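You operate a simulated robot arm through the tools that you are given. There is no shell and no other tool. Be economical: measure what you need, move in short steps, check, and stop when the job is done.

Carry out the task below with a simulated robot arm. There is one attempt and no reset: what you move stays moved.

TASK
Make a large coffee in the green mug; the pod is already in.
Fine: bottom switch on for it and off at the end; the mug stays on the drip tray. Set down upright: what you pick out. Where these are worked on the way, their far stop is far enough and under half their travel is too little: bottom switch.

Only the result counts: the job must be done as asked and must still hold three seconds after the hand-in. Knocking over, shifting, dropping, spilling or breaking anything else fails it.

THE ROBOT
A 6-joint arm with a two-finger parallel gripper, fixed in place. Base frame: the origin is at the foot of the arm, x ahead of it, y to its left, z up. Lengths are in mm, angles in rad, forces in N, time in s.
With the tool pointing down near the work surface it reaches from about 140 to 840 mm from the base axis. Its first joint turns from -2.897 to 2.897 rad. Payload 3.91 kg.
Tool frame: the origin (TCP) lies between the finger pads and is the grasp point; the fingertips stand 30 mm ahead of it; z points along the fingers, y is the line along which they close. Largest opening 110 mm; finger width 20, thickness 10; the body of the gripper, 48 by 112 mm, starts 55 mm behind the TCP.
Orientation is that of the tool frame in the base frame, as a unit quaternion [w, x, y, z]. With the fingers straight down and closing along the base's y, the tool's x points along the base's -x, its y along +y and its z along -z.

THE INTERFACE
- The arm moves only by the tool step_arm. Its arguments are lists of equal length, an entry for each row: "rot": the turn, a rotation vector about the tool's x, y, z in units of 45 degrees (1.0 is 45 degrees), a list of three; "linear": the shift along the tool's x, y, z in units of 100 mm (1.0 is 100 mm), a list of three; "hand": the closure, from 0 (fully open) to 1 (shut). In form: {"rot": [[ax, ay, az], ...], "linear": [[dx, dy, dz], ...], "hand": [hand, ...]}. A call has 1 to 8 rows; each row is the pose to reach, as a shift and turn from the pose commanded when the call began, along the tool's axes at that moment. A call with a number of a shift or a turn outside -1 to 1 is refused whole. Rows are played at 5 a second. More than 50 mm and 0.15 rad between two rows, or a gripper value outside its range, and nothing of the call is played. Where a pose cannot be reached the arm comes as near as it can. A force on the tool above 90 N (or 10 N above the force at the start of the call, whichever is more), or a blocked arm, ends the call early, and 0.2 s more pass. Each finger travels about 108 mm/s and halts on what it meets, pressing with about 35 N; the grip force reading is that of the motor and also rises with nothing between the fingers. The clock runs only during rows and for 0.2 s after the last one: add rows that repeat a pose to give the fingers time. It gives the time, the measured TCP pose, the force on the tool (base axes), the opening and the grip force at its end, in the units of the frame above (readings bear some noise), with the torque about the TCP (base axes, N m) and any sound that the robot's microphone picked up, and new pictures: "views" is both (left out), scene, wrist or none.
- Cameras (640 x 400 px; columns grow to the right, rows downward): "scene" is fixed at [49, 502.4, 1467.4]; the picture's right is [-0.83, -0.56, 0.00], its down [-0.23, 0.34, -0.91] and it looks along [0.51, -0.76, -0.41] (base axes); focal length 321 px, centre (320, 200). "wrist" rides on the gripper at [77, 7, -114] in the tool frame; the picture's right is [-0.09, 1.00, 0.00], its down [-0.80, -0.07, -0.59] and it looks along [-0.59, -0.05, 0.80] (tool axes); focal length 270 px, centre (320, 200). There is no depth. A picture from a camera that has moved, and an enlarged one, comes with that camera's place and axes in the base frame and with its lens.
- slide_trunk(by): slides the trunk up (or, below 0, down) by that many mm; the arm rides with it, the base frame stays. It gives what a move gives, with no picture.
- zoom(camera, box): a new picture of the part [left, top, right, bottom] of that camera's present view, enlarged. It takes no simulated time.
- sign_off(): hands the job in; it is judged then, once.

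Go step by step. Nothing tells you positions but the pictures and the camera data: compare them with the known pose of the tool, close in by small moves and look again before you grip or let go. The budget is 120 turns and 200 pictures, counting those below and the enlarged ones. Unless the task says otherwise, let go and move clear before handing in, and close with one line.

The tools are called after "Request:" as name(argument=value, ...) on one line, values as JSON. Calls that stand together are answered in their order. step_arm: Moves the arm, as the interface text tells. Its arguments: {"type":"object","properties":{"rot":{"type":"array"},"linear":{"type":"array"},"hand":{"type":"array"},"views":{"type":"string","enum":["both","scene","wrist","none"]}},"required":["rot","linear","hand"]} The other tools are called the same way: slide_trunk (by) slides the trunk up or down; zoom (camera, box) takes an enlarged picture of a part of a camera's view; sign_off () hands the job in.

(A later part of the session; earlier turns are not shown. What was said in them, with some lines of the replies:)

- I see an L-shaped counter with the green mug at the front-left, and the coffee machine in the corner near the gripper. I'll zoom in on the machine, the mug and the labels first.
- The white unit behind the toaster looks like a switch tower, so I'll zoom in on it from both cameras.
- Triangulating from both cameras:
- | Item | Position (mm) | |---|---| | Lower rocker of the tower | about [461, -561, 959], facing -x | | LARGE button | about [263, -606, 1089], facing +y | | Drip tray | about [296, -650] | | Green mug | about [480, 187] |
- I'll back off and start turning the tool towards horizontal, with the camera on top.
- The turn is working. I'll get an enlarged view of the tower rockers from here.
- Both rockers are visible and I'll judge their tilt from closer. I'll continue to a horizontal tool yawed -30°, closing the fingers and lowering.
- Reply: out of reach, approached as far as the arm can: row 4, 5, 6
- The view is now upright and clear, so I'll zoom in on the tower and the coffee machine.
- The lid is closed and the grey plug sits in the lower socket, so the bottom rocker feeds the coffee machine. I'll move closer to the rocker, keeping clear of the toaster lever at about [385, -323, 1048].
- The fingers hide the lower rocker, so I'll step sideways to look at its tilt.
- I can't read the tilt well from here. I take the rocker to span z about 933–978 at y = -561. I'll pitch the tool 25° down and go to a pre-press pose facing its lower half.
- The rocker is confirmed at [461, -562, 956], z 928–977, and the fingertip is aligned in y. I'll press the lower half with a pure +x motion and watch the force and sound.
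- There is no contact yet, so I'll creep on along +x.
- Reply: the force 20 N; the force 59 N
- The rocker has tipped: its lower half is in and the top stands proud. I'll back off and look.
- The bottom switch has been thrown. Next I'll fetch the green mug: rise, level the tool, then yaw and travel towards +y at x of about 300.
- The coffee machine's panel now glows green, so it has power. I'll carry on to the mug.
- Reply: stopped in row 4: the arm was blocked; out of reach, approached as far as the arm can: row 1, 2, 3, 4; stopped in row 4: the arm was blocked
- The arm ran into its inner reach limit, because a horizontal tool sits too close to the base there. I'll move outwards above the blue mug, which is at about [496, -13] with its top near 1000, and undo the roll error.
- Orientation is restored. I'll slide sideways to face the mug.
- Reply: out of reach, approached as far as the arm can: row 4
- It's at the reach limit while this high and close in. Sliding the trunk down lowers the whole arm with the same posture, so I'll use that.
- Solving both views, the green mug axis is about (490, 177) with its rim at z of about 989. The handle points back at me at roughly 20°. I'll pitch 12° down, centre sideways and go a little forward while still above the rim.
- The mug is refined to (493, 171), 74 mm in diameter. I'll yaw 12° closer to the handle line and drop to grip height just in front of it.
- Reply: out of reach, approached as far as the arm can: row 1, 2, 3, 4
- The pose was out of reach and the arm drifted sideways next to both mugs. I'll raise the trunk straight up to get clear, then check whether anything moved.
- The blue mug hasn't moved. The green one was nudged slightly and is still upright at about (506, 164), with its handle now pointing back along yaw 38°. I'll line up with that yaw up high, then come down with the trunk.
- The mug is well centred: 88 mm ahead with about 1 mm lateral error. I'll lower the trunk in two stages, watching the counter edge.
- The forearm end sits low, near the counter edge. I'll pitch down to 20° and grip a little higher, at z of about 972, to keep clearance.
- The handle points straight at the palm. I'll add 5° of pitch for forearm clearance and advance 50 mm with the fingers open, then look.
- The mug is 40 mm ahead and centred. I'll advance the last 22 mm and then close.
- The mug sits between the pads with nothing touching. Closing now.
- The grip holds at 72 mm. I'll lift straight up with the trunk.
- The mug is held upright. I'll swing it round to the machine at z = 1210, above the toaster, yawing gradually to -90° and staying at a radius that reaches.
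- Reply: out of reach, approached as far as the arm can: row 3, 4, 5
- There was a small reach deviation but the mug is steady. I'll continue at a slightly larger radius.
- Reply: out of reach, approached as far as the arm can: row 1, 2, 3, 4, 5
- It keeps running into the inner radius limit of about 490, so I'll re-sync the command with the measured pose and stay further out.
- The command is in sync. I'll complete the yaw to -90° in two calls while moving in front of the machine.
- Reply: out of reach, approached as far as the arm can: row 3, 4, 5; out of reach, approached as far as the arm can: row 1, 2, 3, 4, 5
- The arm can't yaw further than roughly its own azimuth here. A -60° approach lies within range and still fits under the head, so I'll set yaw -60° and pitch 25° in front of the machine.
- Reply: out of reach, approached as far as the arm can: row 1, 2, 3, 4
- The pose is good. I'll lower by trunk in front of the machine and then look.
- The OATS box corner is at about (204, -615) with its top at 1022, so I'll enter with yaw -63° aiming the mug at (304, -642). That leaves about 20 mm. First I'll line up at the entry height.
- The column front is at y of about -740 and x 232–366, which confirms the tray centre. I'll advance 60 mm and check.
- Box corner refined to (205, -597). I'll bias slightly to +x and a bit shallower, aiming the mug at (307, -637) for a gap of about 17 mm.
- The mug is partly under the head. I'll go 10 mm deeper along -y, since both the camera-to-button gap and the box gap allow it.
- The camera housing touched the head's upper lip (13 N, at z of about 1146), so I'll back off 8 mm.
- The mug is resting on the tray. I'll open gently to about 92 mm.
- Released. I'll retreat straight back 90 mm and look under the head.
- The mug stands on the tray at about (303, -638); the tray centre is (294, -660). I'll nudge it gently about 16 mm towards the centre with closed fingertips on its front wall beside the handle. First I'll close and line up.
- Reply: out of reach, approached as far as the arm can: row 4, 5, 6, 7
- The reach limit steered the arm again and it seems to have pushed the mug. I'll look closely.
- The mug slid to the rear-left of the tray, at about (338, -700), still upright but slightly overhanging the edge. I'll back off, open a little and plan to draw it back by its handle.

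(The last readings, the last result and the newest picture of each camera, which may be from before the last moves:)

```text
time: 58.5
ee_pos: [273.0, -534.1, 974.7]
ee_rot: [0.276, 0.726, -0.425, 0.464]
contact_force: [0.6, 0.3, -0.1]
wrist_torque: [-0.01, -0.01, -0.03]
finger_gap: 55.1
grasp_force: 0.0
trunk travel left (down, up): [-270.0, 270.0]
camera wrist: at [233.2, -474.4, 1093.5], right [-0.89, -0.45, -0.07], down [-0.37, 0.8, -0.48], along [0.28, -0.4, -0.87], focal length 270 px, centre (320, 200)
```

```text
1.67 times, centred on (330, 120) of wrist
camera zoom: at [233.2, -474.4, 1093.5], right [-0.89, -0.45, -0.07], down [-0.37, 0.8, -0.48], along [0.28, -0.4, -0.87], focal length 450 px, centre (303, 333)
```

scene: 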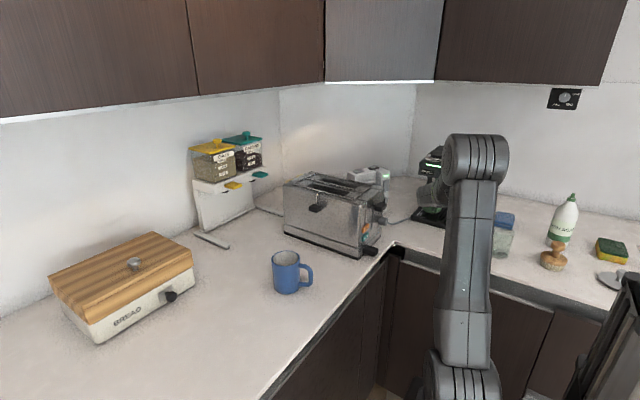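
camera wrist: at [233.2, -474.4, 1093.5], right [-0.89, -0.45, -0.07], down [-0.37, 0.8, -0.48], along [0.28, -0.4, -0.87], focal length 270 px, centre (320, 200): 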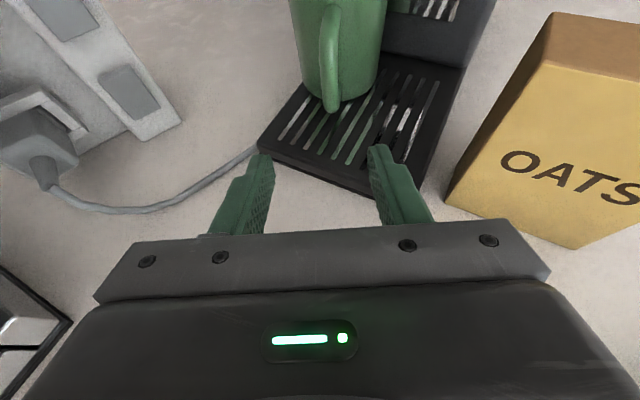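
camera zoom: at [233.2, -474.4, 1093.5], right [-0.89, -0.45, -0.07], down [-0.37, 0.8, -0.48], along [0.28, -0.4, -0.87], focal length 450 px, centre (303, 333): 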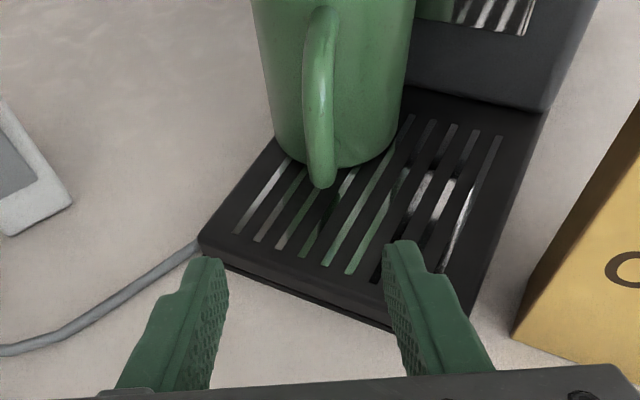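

The handle's bar is at about (317, -636) and the mug centre at about (331, -678). I'll approach the handle with the fingers straddling it.

Request:
step_arm(rot=[[0, 0, 0], [0, 0, 0], [0, 0, 0]], linear=[[0.083, 0.05, 0.182], [0.165, 0.1, 0.364], [0.248, 0.1, 0.546]], hand=[0.5, 0.5, 0.5], views="wrist")

Request:
zoom(camera="wrist", box=[200, 0, 460, 240])

```text
time: 59.3
ee_pos: [294.8, -590.8, 975.8]
ee_rot: [0.278, 0.726, -0.425, 0.463]
contact_force: [0.9, 0.1, 0.3]
wrist_torque: [0.0, 0.01, 0.0]
finger_gap: 55.3
grasp_force: 0.1
trunk travel left (down, up): [-270.0, 270.0]
camera wrist: at [254.2, -532.1, 1093.9], right [-0.89, -0.45, -0.07], down [-0.36, 0.8, -0.48], along [0.27, -0.4, -0.87], focal length 270 px, centre (320, 200)
```

wrist: 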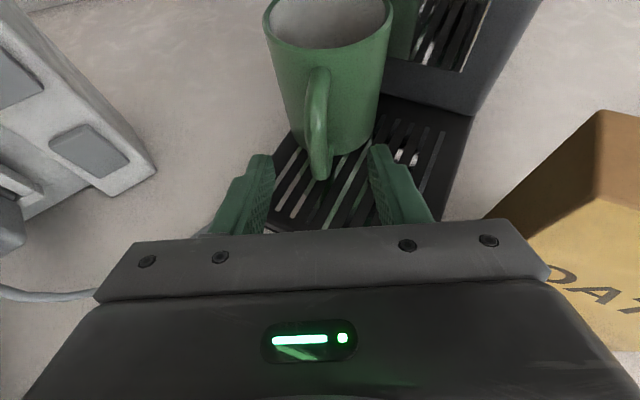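

```text
1.67 times, centred on (330, 120) of wrist
camera zoom: at [254.2, -532.1, 1093.9], right [-0.89, -0.45, -0.07], down [-0.36, 0.8, -0.48], along [0.27, -0.4, -0.87], focal length 450 px, centre (303, 333)
```

zoom: 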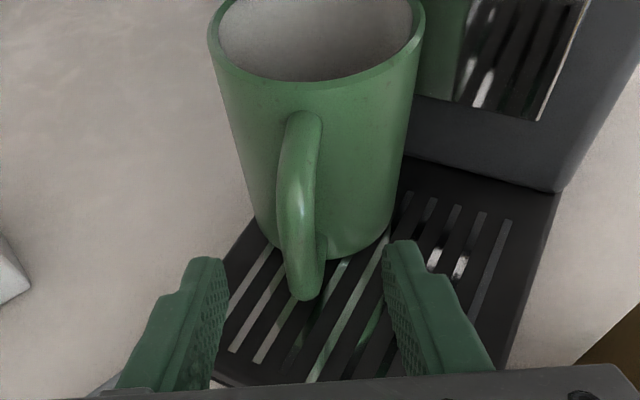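

The handle is centred between the tips. I'll advance 30 mm and close on it.

Request:
step_arm(rot=[[0, 0, 0], [0, 0, 0], [0, 0, 0]], linear=[[0.04, 0, 0.09], [0.083, 0, 0.182], [0.124, 0, 0.273]], hand=[0.5, 0.5, 0.5], views="wrist")

Request:
zoom(camera="wrist", box=[200, 0, 460, 240])

```text
time: 60.1
ee_pos: [308.5, -618.6, 976.5]
ee_rot: [0.278, 0.726, -0.426, 0.463]
contact_force: [-0.3, -0.1, -0.5]
wrist_torque: [0.02, 0.0, -0.02]
finger_gap: 54.8
grasp_force: 0.0
trunk travel left (down, up): [-270.0, 270.0]
camera wrist: at [268.8, -559.0, 1093.6], right [-0.89, -0.45, -0.07], down [-0.36, 0.8, -0.48], along [0.27, -0.4, -0.87], focal length 270 px, centre (320, 200)
```

wrist: 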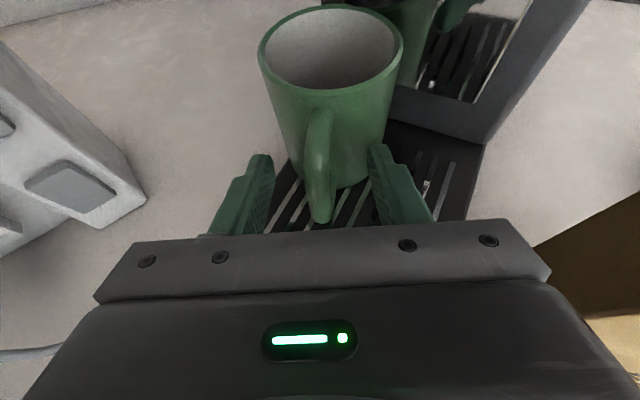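

```text
1.67 times, centred on (330, 120) of wrist
camera zoom: at [268.8, -559.0, 1093.6], right [-0.89, -0.45, -0.07], down [-0.36, 0.8, -0.48], along [0.27, -0.4, -0.87], focal length 450 px, centre (303, 333)
```

zoom: 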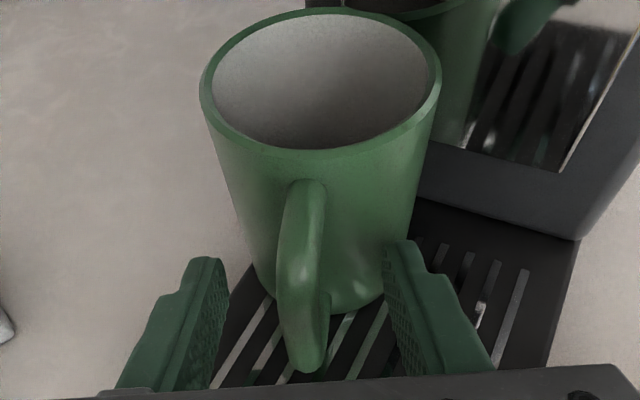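

Request:
step_arm(rot=[[0, 0, 0], [0, 0, 0], [0, 0, 0], [0, 0, 0], [0, 0, 0]], linear=[[0, 0, 0], [0, 0, 0], [0, 0, 0], [0, 0, 0], [0, 0, 0]], hand=[0.65, 0.75, 0.82, 0.9, 0.95], views="wrist")

```text
time: 61.3
ee_pos: [308.5, -618.9, 976.1]
ee_rot: [0.278, 0.726, -0.425, 0.464]
contact_force: [0.4, -0.8, 1.2]
wrist_torque: [-0.04, -0.16, -0.04]
finger_gap: 11.4
grasp_force: 35.0
trunk travel left (down, up): [-270.0, 270.0]
camera wrist: at [268.6, -558.8, 1093.9], right [-0.89, -0.45, -0.07], down [-0.36, 0.8, -0.48], along [0.27, -0.4, -0.87], focal length 270 px, centre (320, 200)
```

wrist: 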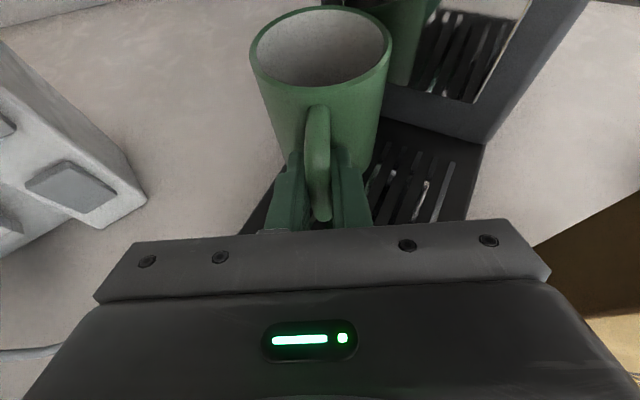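

The handle is gripped at 11 mm. I'll slide the mug gently back and over to about (297, -656).

Request:
step_arm(rot=[[0, 0, 0], [0, 0, 0], [0, 0, 0], [0, 0, 0], [0, 0, 0]], linear=[[-0.039, 0.044, -0.086], [-0.078, 0.088, -0.172], [-0.118, 0.132, -0.259], [-0.157, 0.176, -0.345], [-0.196, 0.22, -0.431]], hand=[0.95, 0.95, 0.95, 0.95, 0.95], views="wrist")

Request:
zoom(camera="wrist", box=[160, 0, 500, 250])

Request:
zoom(camera="scene", box=[400, 130, 500, 240])

```text
time: 62.5
ee_pos: [267.3, -586.9, 975.6]
ee_rot: [0.277, 0.726, -0.425, 0.464]
contact_force: [0.7, 0.3, 0.1]
wrist_torque: [0.16, 0.07, 0.01]
finger_gap: 11.4
grasp_force: 34.4
trunk travel left (down, up): [-270.0, 270.0]
camera wrist: at [227.4, -526.9, 1094.4], right [-0.89, -0.45, -0.07], down [-0.36, 0.8, -0.48], along [0.27, -0.4, -0.87], focal length 270 px, centre (320, 200)
```

wrist: 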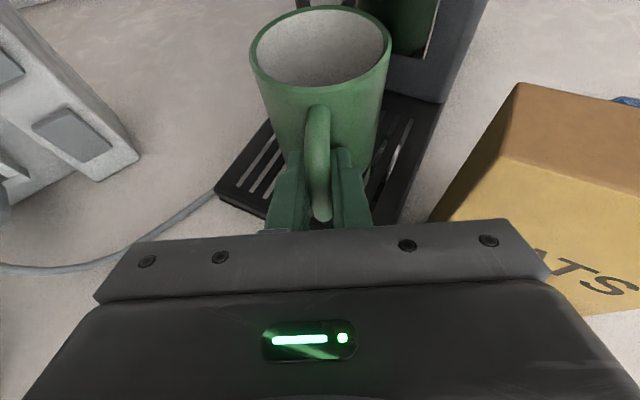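

```text
1.60 times, centred on (330, 125) of wrist
camera zoom: at [227.4, -526.9, 1094.4], right [-0.89, -0.45, -0.07], down [-0.36, 0.8, -0.48], along [0.27, -0.4, -0.87], focal length 432 px, centre (304, 320)
```

zoom: 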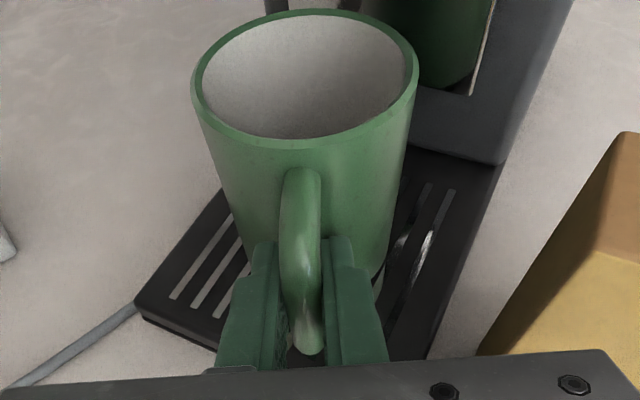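

```text
3.64 times, centred on (450, 185) of scene
camera zoom: at [49.0, 502.4, 1467.4], right [-0.83, -0.56, 0.0], down [-0.23, 0.34, -0.91], along [0.51, -0.76, -0.41], focal length 1166 px, centre (-153, 254)
```

zoom: 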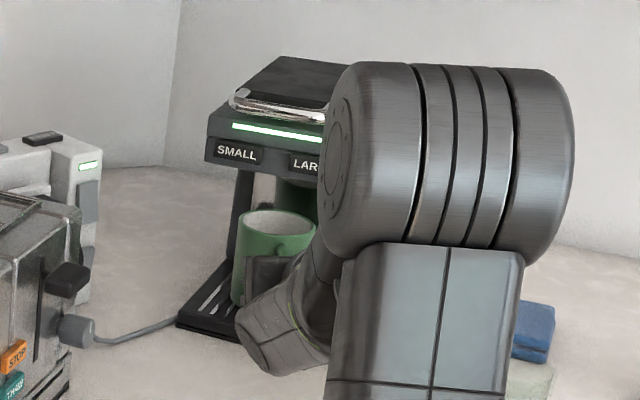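

Both views put the mug at about (299, -660), centred on the tray and upright. I'll release the handle and retreat straight back.

Request:
step_arm(rot=[[0, 0, 0], [0, 0, 0], [0, 0, 0], [0, 0, 0]], linear=[[0, 0, 0], [0, 0, 0], [0, 0, 0], [0, 0, 0]], hand=[0.85, 0.75, 0.65, 0.55], views="none")

Request:
step_arm(rot=[[0, 0, 0], [0, 0, 0], [0, 0, 0], [0, 0, 0]], linear=[[-0.083, 0, -0.182], [-0.166, 0, -0.364], [-0.25, 0, -0.546], [-0.37, 0, -0.82]], hand=[0.55, 0.55, 0.55, 0.55], views="both")

```text
time: 63.5
ee_pos: [267.0, -586.1, 976.1]
ee_rot: [0.278, 0.726, -0.425, 0.464]
contact_force: [-0.5, 0.3, -0.2]
wrist_torque: [0.01, 0.0, -0.03]
finger_gap: 49.7
grasp_force: 0.0
trunk travel left (down, up): [-270.0, 270.0]
```

```text
time: 64.5
ee_pos: [222.2, -509.7, 978.3]
ee_rot: [0.278, 0.726, -0.425, 0.464]
contact_force: [0.7, -0.5, 0.6]
wrist_torque: [0.01, -0.05, -0.01]
finger_gap: 49.4
grasp_force: 0.2
trunk travel left (down, up): [-270.0, 270.0]
camera wrist: at [183.4, -449.4, 1095.9], right [-0.89, -0.45, -0.07], down [-0.36, 0.8, -0.48], along [0.27, -0.4, -0.87], focal length 270 px, centre (320, 200)
```

scene: 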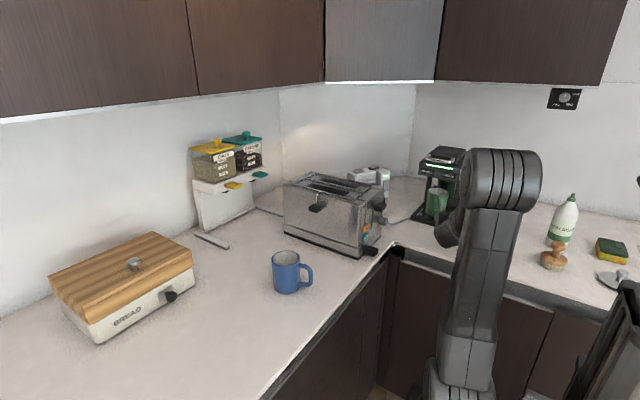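
wrist: 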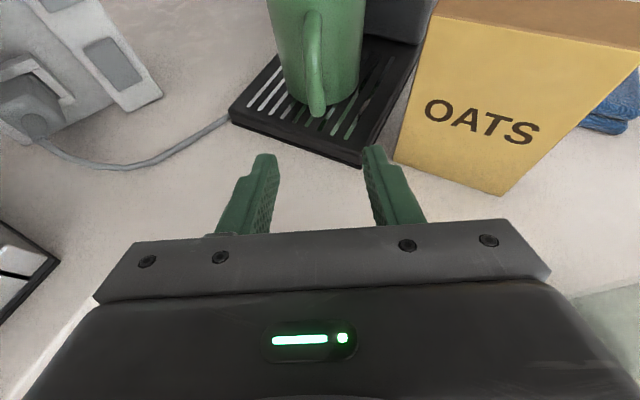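

The mug is in place. Next is LARGE at about [258, -603, 1089]: I'll raise the trunk, close the fingers and line up in front of it.

Request:
slide_trunk(by=115)

Request:
step_arm(rot=[[0, 0, 0], [0, 0, 0], [0, 0, 0], [0, 0, 0]], linear=[[0.04, -0.03, 0.09], [0.08, -0.06, 0.18], [0.12, -0.09, 0.28], [0.167, -0.116, 0.368]], hand=[0.7, 0.85, 1, 1], views="both")

```text
time: 66.0
ee_pos: [223.2, -509.8, 1092.4]
ee_rot: [0.278, 0.726, -0.425, 0.464]
contact_force: [0.6, -0.9, 0.7]
wrist_torque: [0.01, -0.02, 0.01]
finger_gap: 49.6
grasp_force: 0.1
trunk travel left (down, up): [-385.0, 155.0]
```

```text
time: 67.0
ee_pos: [251.6, -538.7, 1093.2]
ee_rot: [0.278, 0.726, -0.426, 0.463]
contact_force: [-0.5, 0.1, -0.3]
wrist_torque: [-0.02, 0.0, 0.01]
finger_gap: 0.2
grasp_force: 35.0
trunk travel left (down, up): [-385.0, 155.0]
camera wrist: at [212.6, -479.4, 1210.3], right [-0.89, -0.45, -0.07], down [-0.36, 0.8, -0.48], along [0.27, -0.4, -0.87], focal length 270 px, centre (320, 200)
```

scene: 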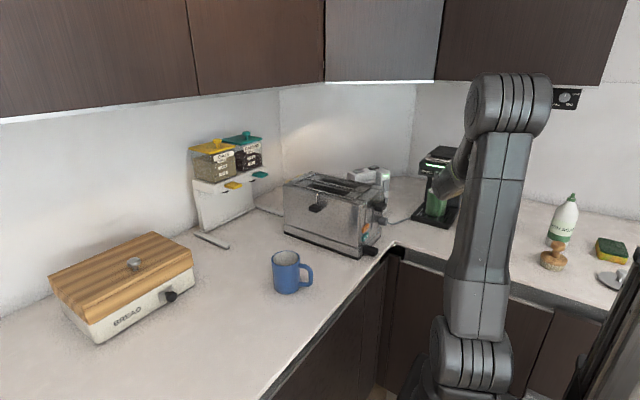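
wrist: 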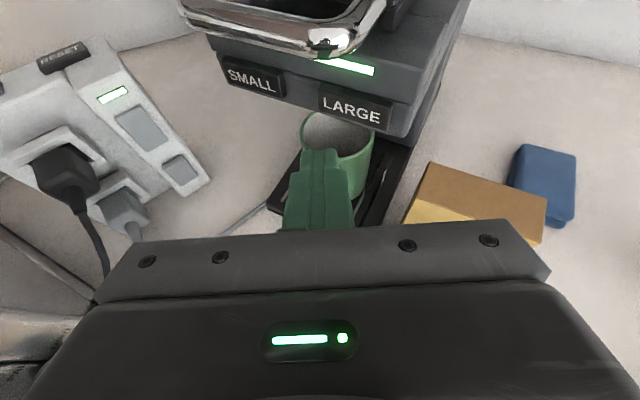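

LARGE is confirmed at (262, -603, 1089). I'll press it with a pure -y motion.

Request:
step_arm(rot=[[0, 0, 0], [0, 0, 0], [0, 0, 0], [0, 0, 0]], linear=[[0.044, 0.058, 0.096], [0.089, 0.116, 0.192], [0.104, 0.136, 0.223], [0.118, 0.155, 0.255]], hand=[1, 1, 1, 1], views="wrist")

```text
time: 68.0
ee_pos: [253.1, -568.9, 1092.2]
ee_rot: [0.278, 0.726, -0.425, 0.463]
contact_force: [-0.7, 15.4, -0.1]
wrist_torque: [0.1, 0.0, 0.09]
finger_gap: 0.0
grasp_force: 35.1
trunk travel left (down, up): [-385.0, 155.0]
heard: click
camera wrist: at [212.8, -508.6, 1210.9], right [-0.89, -0.45, -0.07], down [-0.37, 0.8, -0.48], along [0.27, -0.4, -0.87], focal length 270 px, centre (320, 200)
```

wrist: 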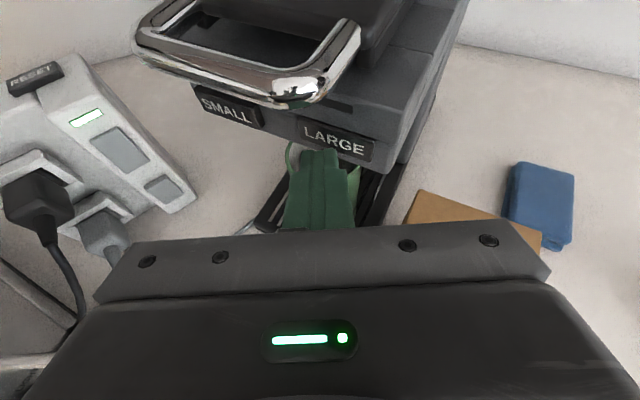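

It clicked. I'll back off and see whether the brew is running.

Request:
step_arm(rot=[[0, 0, 0], [0, 0, 0], [0, 0, 0], [0, 0, 0], [0, 0, 0], [0, 0, 0]], linear=[[-0.074, -0.097, -0.16], [-0.148, -0.194, -0.32], [-0.2, -0.25, -0.43], [-0.2, -0.25, -0.43], [-0.2, -0.25, -0.43], [-0.2, -0.25, -0.43]], hand=[1, 1, 1, 1, 1, 1], views="wrist")

Request:
zoom(camera="scene", box=[400, 130, 500, 240])

```text
time: 69.4
ee_pos: [250.5, -517.2, 1092.2]
ee_rot: [0.278, 0.726, -0.425, 0.465]
contact_force: [-0.3, -0.1, 0.1]
wrist_torque: [0.02, 0.0, 0.0]
finger_gap: 0.0
grasp_force: 35.2
trunk travel left (down, up): [-385.0, 155.0]
camera wrist: at [210.7, -457.4, 1210.8], right [-0.89, -0.45, -0.07], down [-0.36, 0.8, -0.48], along [0.27, -0.4, -0.87], focal length 270 px, centre (320, 200)
```

wrist: 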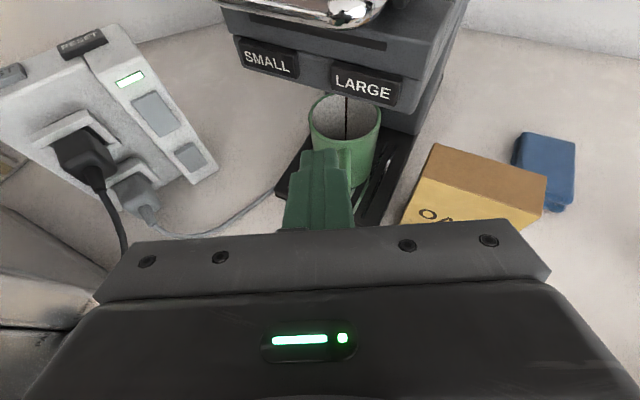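

```text
3.64 times, centred on (450, 185) of scene
camera zoom: at [49.0, 502.4, 1467.4], right [-0.83, -0.56, 0.0], down [-0.23, 0.34, -0.91], along [0.51, -0.76, -0.41], focal length 1166 px, centre (-153, 254)
```

zoom: 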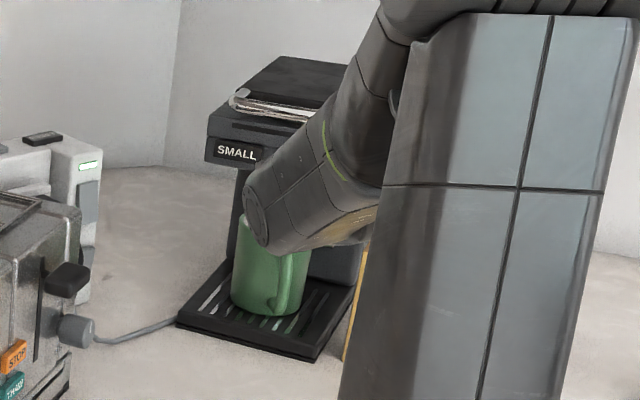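

A dark stream is running into the mug, so it's brewing. While waiting I'll turn the tool towards the switch tower, yaw -30°, staying well clear.

Request:
step_arm(rot=[[0.105, 0, -0.048], [0.21, 0, -0.095], [0.314, 0, -0.143], [0.419, 0, -0.191], [0.523, 0, -0.238], [0.628, 0, -0.286], [0.628, 0, -0.286], [0.628, 0, -0.286]], linear=[[-0.012, -0.11, -0.026], [-0.023, -0.22, -0.052], [-0.035, -0.33, -0.078], [-0.047, -0.44, -0.103], [-0.058, -0.55, -0.129], [-0.07, -0.66, -0.155], [-0.07, -0.66, -0.155], [-0.07, -0.66, -0.155]], hand=[1, 1, 1, 1, 1, 1, 1, 1], views="none")

Request:
step_arm(rot=[[0, 0, 0], [0, 0, 0], [0, 0, 0], [0, 0, 0], [0, 0, 0], [0, 0, 0], [0, 0, 0], [0, 0, 0]], linear=[[0, 0, 0], [0, 0, 0], [0, 0, 0], [0, 0, 0], [0, 0, 0], [0, 0, 0], [0, 0, 0], [0, 0, 0]], hand=[1, 1, 1, 1, 1, 1, 1, 1], views="both")

Request:
zoom(camera="scene", box=[400, 130, 500, 240])

```text
time: 71.2
ee_pos: [301.4, -471.8, 1089.6]
ee_rot: [0.143, 0.814, -0.217, 0.519]
contact_force: [0.1, -0.2, 0.2]
wrist_torque: [0.01, 0.01, 0.04]
finger_gap: 0.1
grasp_force: 35.2
trunk travel left (down, up): [-385.0, 155.0]
```

```text
time: 73.0
ee_pos: [301.3, -471.9, 1092.0]
ee_rot: [0.143, 0.814, -0.216, 0.52]
contact_force: [-0.1, -0.1, 0.7]
wrist_torque: [0.02, -0.01, 0.02]
finger_gap: 0.0
grasp_force: 35.1
trunk travel left (down, up): [-385.0, 155.0]
camera wrist: at [236.5, -440.9, 1209.6], right [-0.53, -0.84, -0.07], down [-0.72, 0.5, -0.48], along [0.44, -0.2, -0.88], focal length 270 px, centre (320, 200)
```

scene: 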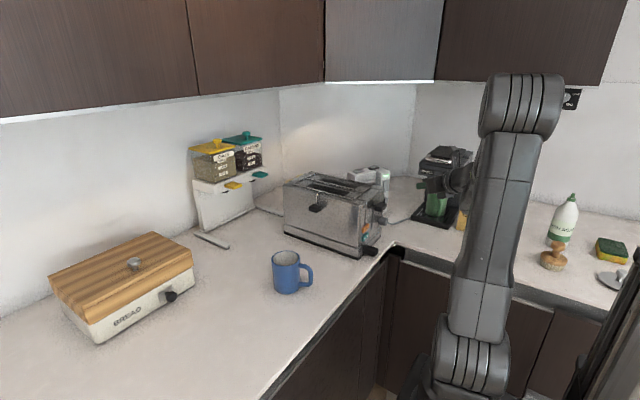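
wrist: 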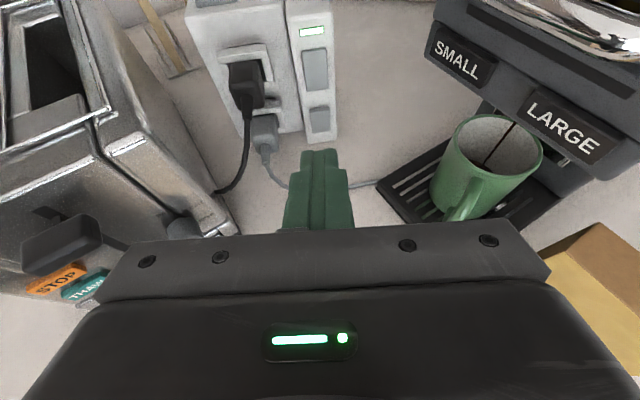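

```text
3.64 times, centred on (450, 185) of scene
camera zoom: at [49.0, 502.4, 1467.4], right [-0.83, -0.56, 0.0], down [-0.23, 0.34, -0.91], along [0.51, -0.76, -0.41], focal length 1166 px, centre (-153, 254)
```

zoom: 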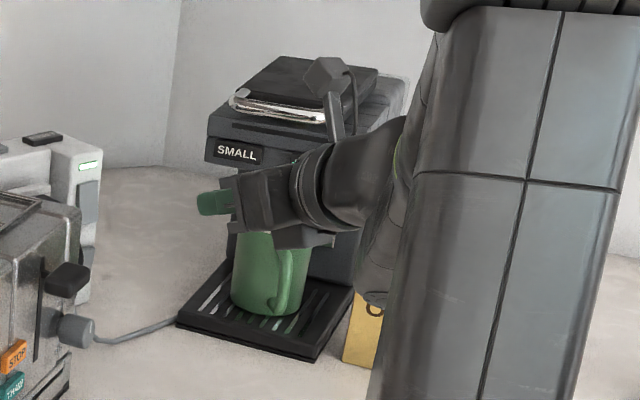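

The stream is still flowing into the mug and I have a good view of it. I'll wait here.

Request:
step_arm(rot=[[0, 0, 0], [0, 0, 0], [0, 0, 0], [0, 0, 0], [0, 0, 0], [0, 0, 0], [0, 0, 0], [0, 0, 0]], linear=[[0, 0, 0], [0, 0, 0], [0, 0, 0], [0, 0, 0], [0, 0, 0], [0, 0, 0], [0, 0, 0], [0, 0, 0]], hand=[1, 1, 1, 1, 1, 1, 1, 1], views="none")

Request:
step_arm(rot=[[0, 0, 0], [0, 0, 0], [0, 0, 0], [0, 0, 0], [0, 0, 0], [0, 0, 0], [0, 0, 0], [0, 0, 0]], linear=[[0, 0, 0], [0, 0, 0], [0, 0, 0], [0, 0, 0], [0, 0, 0], [0, 0, 0], [0, 0, 0], [0, 0, 0]], hand=[1, 1, 1, 1, 1, 1, 1, 1], views="none")

Request:
step_arm(rot=[[0, 0, 0], [0, 0, 0], [0, 0, 0], [0, 0, 0], [0, 0, 0], [0, 0, 0], [0, 0, 0], [0, 0, 0]], linear=[[0, 0, 0], [0, 0, 0], [0, 0, 0], [0, 0, 0], [0, 0, 0], [0, 0, 0], [0, 0, 0], [0, 0, 0]], hand=[1, 1, 1, 1, 1, 1, 1, 1], views="wrist")

```text
time: 74.8
ee_pos: [300.9, -469.5, 1090.6]
ee_rot: [0.142, 0.814, -0.216, 0.519]
contact_force: [0.6, -0.8, 0.1]
wrist_torque: [0.02, 0.04, 0.0]
finger_gap: 0.0
grasp_force: 34.5
trunk travel left (down, up): [-385.0, 155.0]
```

```text
time: 76.6
ee_pos: [301.9, -471.3, 1090.0]
ee_rot: [0.142, 0.814, -0.216, 0.52]
contact_force: [0.3, 0.5, 0.5]
wrist_torque: [0.01, 0.0, -0.02]
finger_gap: 0.0
grasp_force: 35.5
trunk travel left (down, up): [-385.0, 155.0]
```

```text
time: 78.4
ee_pos: [301.0, -470.4, 1091.2]
ee_rot: [0.143, 0.814, -0.216, 0.519]
contact_force: [0.3, -0.3, 0.6]
wrist_torque: [0.05, 0.0, 0.03]
finger_gap: 0.0
grasp_force: 35.6
trunk travel left (down, up): [-385.0, 155.0]
camera wrist: at [236.5, -440.9, 1209.6], right [-0.53, -0.84, -0.07], down [-0.72, 0.5, -0.48], along [0.44, -0.2, -0.88], focal length 270 px, centre (320, 200)
```

wrist: 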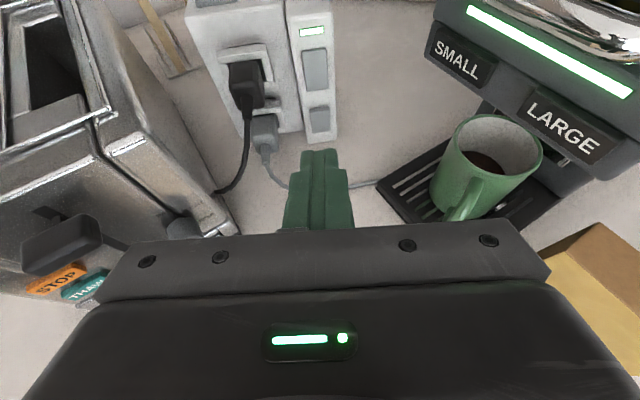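

The stream has stopped, the panel is green again and there's coffee in the mug. I'll zoom in to check, then move on to the switch.

Request:
zoom(camera="wrist", box=[380, 60, 640, 240])

Request:
step_arm(rot=[[0, 0, 0], [0, 0, 0], [0, 0, 0]], linear=[[-0.05, -0.05, 0.25], [-0.1, -0.06, 0.5], [-0.15, -0.07, 0.7]], hand=[1, 1, 1], views="none")

```text
2.22 times, centred on (510, 150) of wrist
camera zoom: at [236.5, -440.9, 1209.6], right [-0.53, -0.84, -0.07], down [-0.72, 0.5, -0.48], along [0.44, -0.2, -0.88], focal length 601 px, centre (-102, 311)
```

zoom: 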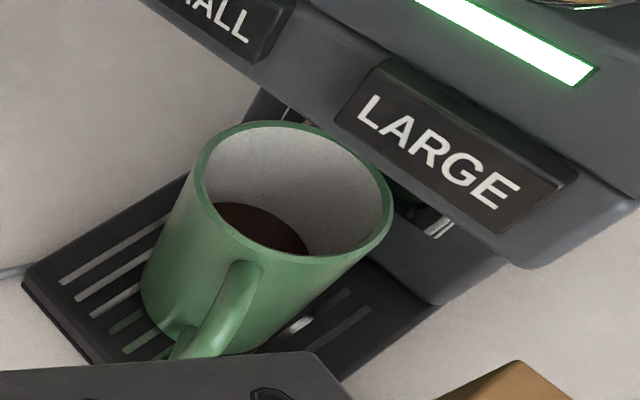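

```text
time: 79.2
ee_pos: [352.1, -495.0, 1048.4]
ee_rot: [0.143, 0.814, -0.217, 0.52]
contact_force: [0.4, 0.0, -0.2]
wrist_torque: [0.03, 0.04, 0.0]
finger_gap: 0.0
grasp_force: 35.4
trunk travel left (down, up): [-385.0, 155.0]
```

The coffee is in the mug and nothing has spilled. I'll go to the pre-press pose at the upper half of the bottom rocker.

Request:
step_arm(rot=[[0, 0, 0], [0, 0, 0], [0, 0, 0], [0, 0, 0]], linear=[[-0.107, 0.08, 0.216], [-0.213, 0.16, 0.43], [-0.32, 0.24, 0.647], [-0.426, 0.32, 0.863]], hand=[1, 1, 1, 1], views="wrist")

Request:
zoom(camera="wrist", box=[200, 0, 360, 200])

```text
time: 80.2
ee_pos: [390.4, -553.3, 974.0]
ee_rot: [0.142, 0.814, -0.216, 0.52]
contact_force: [-0.2, -0.5, 0.7]
wrist_torque: [-0.02, 0.02, -0.01]
finger_gap: 0.3
grasp_force: 35.2
trunk travel left (down, up): [-385.0, 155.0]
camera wrist: at [325.8, -522.9, 1092.2], right [-0.53, -0.84, -0.07], down [-0.72, 0.5, -0.48], along [0.44, -0.2, -0.88], focal length 270 px, centre (320, 200)
```

wrist: 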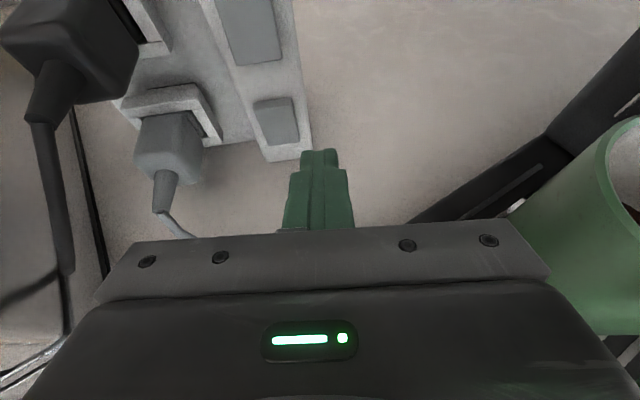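

```text
2.00 times, centred on (280, 100) of wrist
camera zoom: at [325.8, -522.9, 1092.2], right [-0.53, -0.84, -0.07], down [-0.72, 0.5, -0.48], along [0.44, -0.2, -0.88], focal length 541 px, centre (400, 400)
```

zoom: 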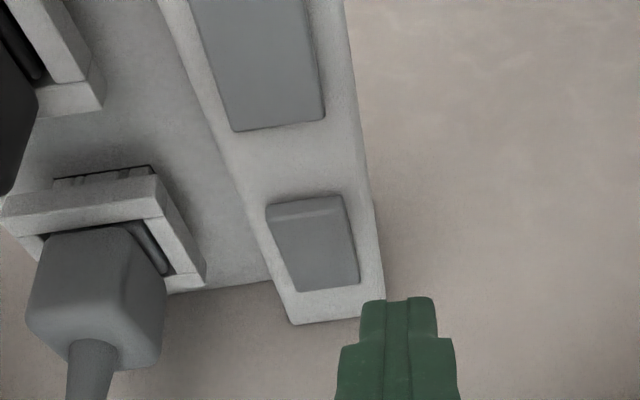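

Aligned with the upper half of the rocker, contact height about 970. Pressing with pure +x.

Request:
step_arm(rot=[[0, 0, 0], [0, 0, 0], [0, 0, 0], [0, 0, 0]], linear=[[0.092, -0.125, 0.196], [0.124, -0.17, 0.267], [0.146, -0.2, 0.314], [0.161, -0.22, 0.345]], hand=[1, 1, 1, 1], views="wrist")

```text
time: 81.2
ee_pos: [435.2, -553.2, 974.0]
ee_rot: [0.143, 0.814, -0.217, 0.519]
contact_force: [0.9, -0.9, -0.9]
wrist_torque: [0.01, -0.02, -0.01]
finger_gap: 0.0
grasp_force: 34.6
trunk travel left (down, up): [-385.0, 155.0]
camera wrist: at [370.2, -522.5, 1092.3], right [-0.53, -0.84, -0.07], down [-0.72, 0.5, -0.48], along [0.44, -0.2, -0.88], focal length 270 px, centre (320, 200)
```

wrist: 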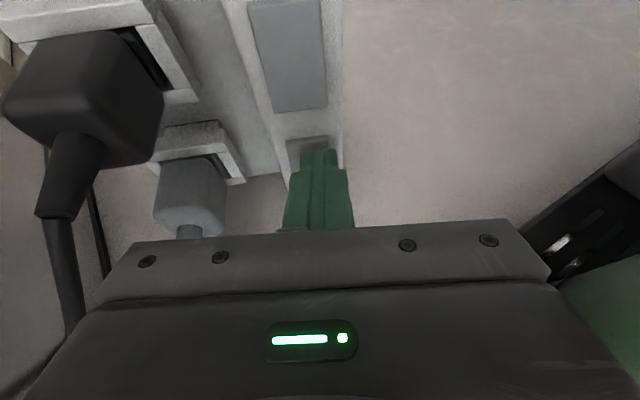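

Request:
step_arm(rot=[[0, 0, 0], [0, 0, 0]], linear=[[0.007, -0.01, 0.016], [0.015, -0.02, 0.031]], hand=[1, 1], views="wrist")

Request:
zoom(camera="scene", box=[400, 130, 500, 240])

```text
time: 81.8
ee_pos: [434.4, -552.8, 973.7]
ee_rot: [0.143, 0.814, -0.217, 0.519]
contact_force: [-13.4, 3.9, -1.1]
wrist_torque: [0.04, 0.1, 0.01]
finger_gap: 0.0
grasp_force: 34.9
trunk travel left (down, up): [-385.0, 155.0]
camera wrist: at [371.0, -522.3, 1092.4], right [-0.53, -0.84, -0.07], down [-0.72, 0.5, -0.48], along [0.44, -0.2, -0.88], focal length 270 px, centre (320, 200)
```

wrist: 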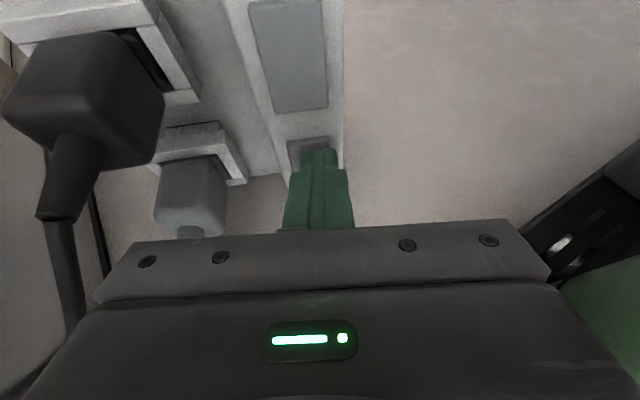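

```text
3.64 times, centred on (450, 185) of scene
camera zoom: at [49.0, 502.4, 1467.4], right [-0.83, -0.56, 0.0], down [-0.23, 0.34, -0.91], along [0.51, -0.76, -0.41], focal length 1166 px, centre (-153, 254)
```

zoom: 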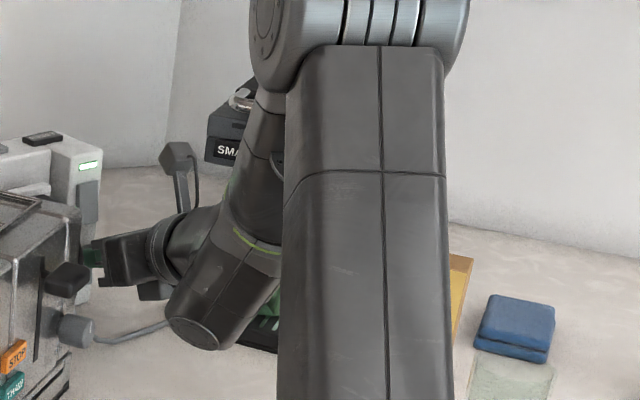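

The force is still light, so I'll push a few mm more.

Request:
step_arm(rot=[[0, 0, 0], [0, 0, 0]], linear=[[0.007, -0.01, 0.016], [0.015, -0.02, 0.031]], hand=[1, 1], views="wrist")

```text
time: 82.4
ee_pos: [436.2, -552.9, 973.6]
ee_rot: [0.143, 0.813, -0.219, 0.52]
contact_force: [-45.8, 5.8, -5.6]
wrist_torque: [0.06, 0.35, -0.21]
finger_gap: 0.0
grasp_force: 35.0
trunk travel left (down, up): [-385.0, 155.0]
camera wrist: at [371.5, -522.2, 1092.6], right [-0.54, -0.84, -0.08], down [-0.72, 0.5, -0.48], along [0.44, -0.2, -0.88], focal length 270 px, centre (320, 200)
```

wrist: 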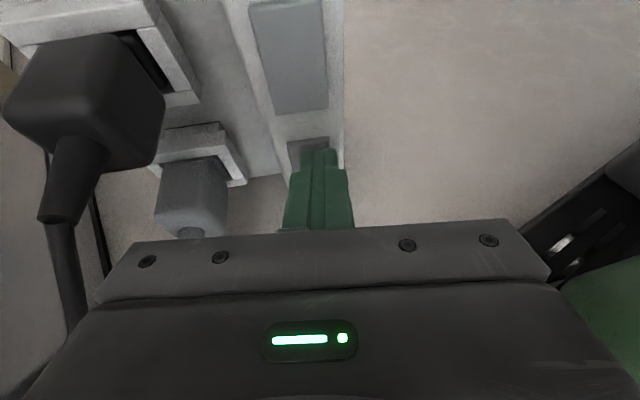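

It's against a hard stop at 46 N with no more travel, so it's probably toggled already. I'll back off and look.

Request:
step_arm(rot=[[0, 0, 0], [0, 0, 0], [0, 0, 0]], linear=[[-0.07, 0.1, -0.16], [-0.14, 0.2, -0.31], [-0.22, 0.3, -0.47]], hand=[1, 1, 1], views="none")

Request:
zoom(camera="wrist", box=[200, 0, 360, 200])

```text
time: 83.2
ee_pos: [383.5, -552.0, 973.9]
ee_rot: [0.143, 0.814, -0.216, 0.52]
contact_force: [-0.5, -0.2, -0.2]
wrist_torque: [-0.01, 0.02, 0.0]
finger_gap: 0.0
grasp_force: 34.6
trunk travel left (down, up): [-385.0, 155.0]
```

```text
2.00 times, centred on (280, 100) of wrist
camera zoom: at [318.2, -521.3, 1092.1], right [-0.53, -0.85, -0.07], down [-0.72, 0.5, -0.48], along [0.44, -0.2, -0.87], focal length 541 px, centre (400, 400)
```

zoom: 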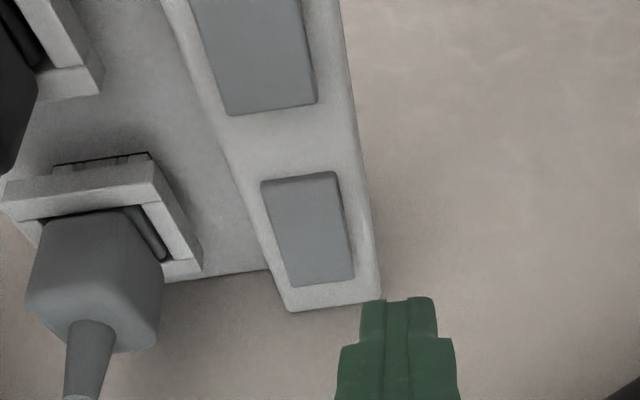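

The rocker is back in its original off position. I'll retreat up and away and check that the panel is dark and the mug undisturbed.

Request:
step_arm(rot=[[0, 0, 0], [0, 0, 0], [0, 0, 0], [0, 0, 0]], linear=[[0.16, -0.06, -0.24], [0.32, -0.12, -0.48], [0.48, -0.18, -0.72], [0.654, -0.233, -0.964]], hand=[1, 1, 1, 1], views="none")

Request:
step_arm(rot=[[0, 0, 0], [0, 0, 0], [0, 0, 0], [0, 0, 0]], linear=[[0.05, -0.1, -0.2], [0.1, -0.2, -0.4], [0.15, -0.3, -0.5], [0.2, -0.4, -0.5]], hand=[1, 1, 1, 1], views="both")

Request:
zoom(camera="scene", box=[340, 130, 500, 240])

```text
time: 84.2
ee_pos: [341.5, -499.9, 1071.3]
ee_rot: [0.143, 0.814, -0.216, 0.52]
contact_force: [0.9, 0.1, -0.7]
wrist_torque: [0.01, -0.02, 0.02]
finger_gap: 0.0
grasp_force: 35.5
trunk travel left (down, up): [-385.0, 155.0]
```

```text
time: 85.2
ee_pos: [330.4, -449.0, 1111.6]
ee_rot: [0.142, 0.814, -0.216, 0.52]
contact_force: [0.4, 0.3, -0.7]
wrist_torque: [-0.01, -0.01, -0.02]
finger_gap: 0.0
grasp_force: 34.9
trunk travel left (down, up): [-385.0, 155.0]
camera wrist: at [265.3, -418.0, 1229.6], right [-0.53, -0.84, -0.07], down [-0.72, 0.5, -0.48], along [0.44, -0.2, -0.88], focal length 270 px, centre (320, 200)
```

scene: 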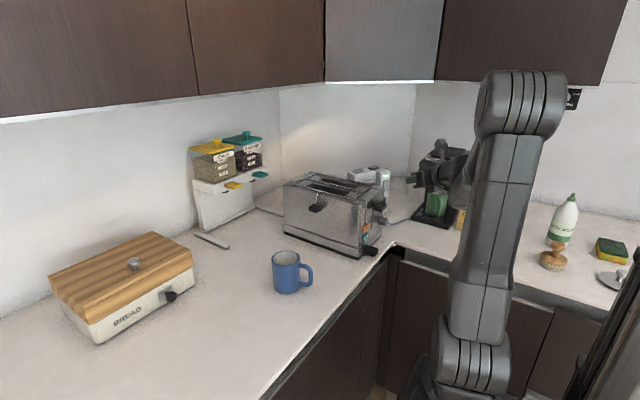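
wrist: 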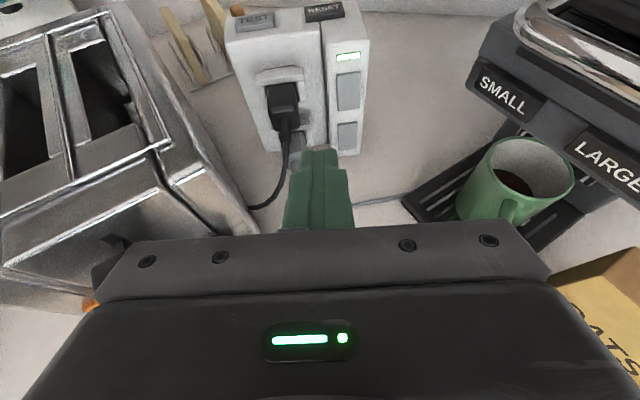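

```text
3.64 times, centred on (420, 185) of scene
camera zoom: at [49.0, 502.4, 1467.4], right [-0.83, -0.56, 0.0], down [-0.23, 0.34, -0.91], along [0.51, -0.76, -0.41], focal length 1166 px, centre (-44, 254)
```

zoom: 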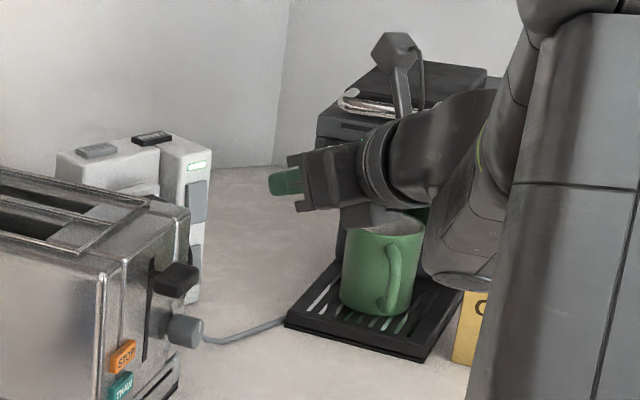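

The panel is dark, the bottom rocker is off, and the mug of coffee stands upright on the drip tray. The arm is clear and everything else is where it was, so I'm handing in.

Request:
sign_off()

```text
The job is handed in.
```

The large coffee is in the green mug, which stands upright on the drip tray; the bottom switch was on for the brew and is off again.
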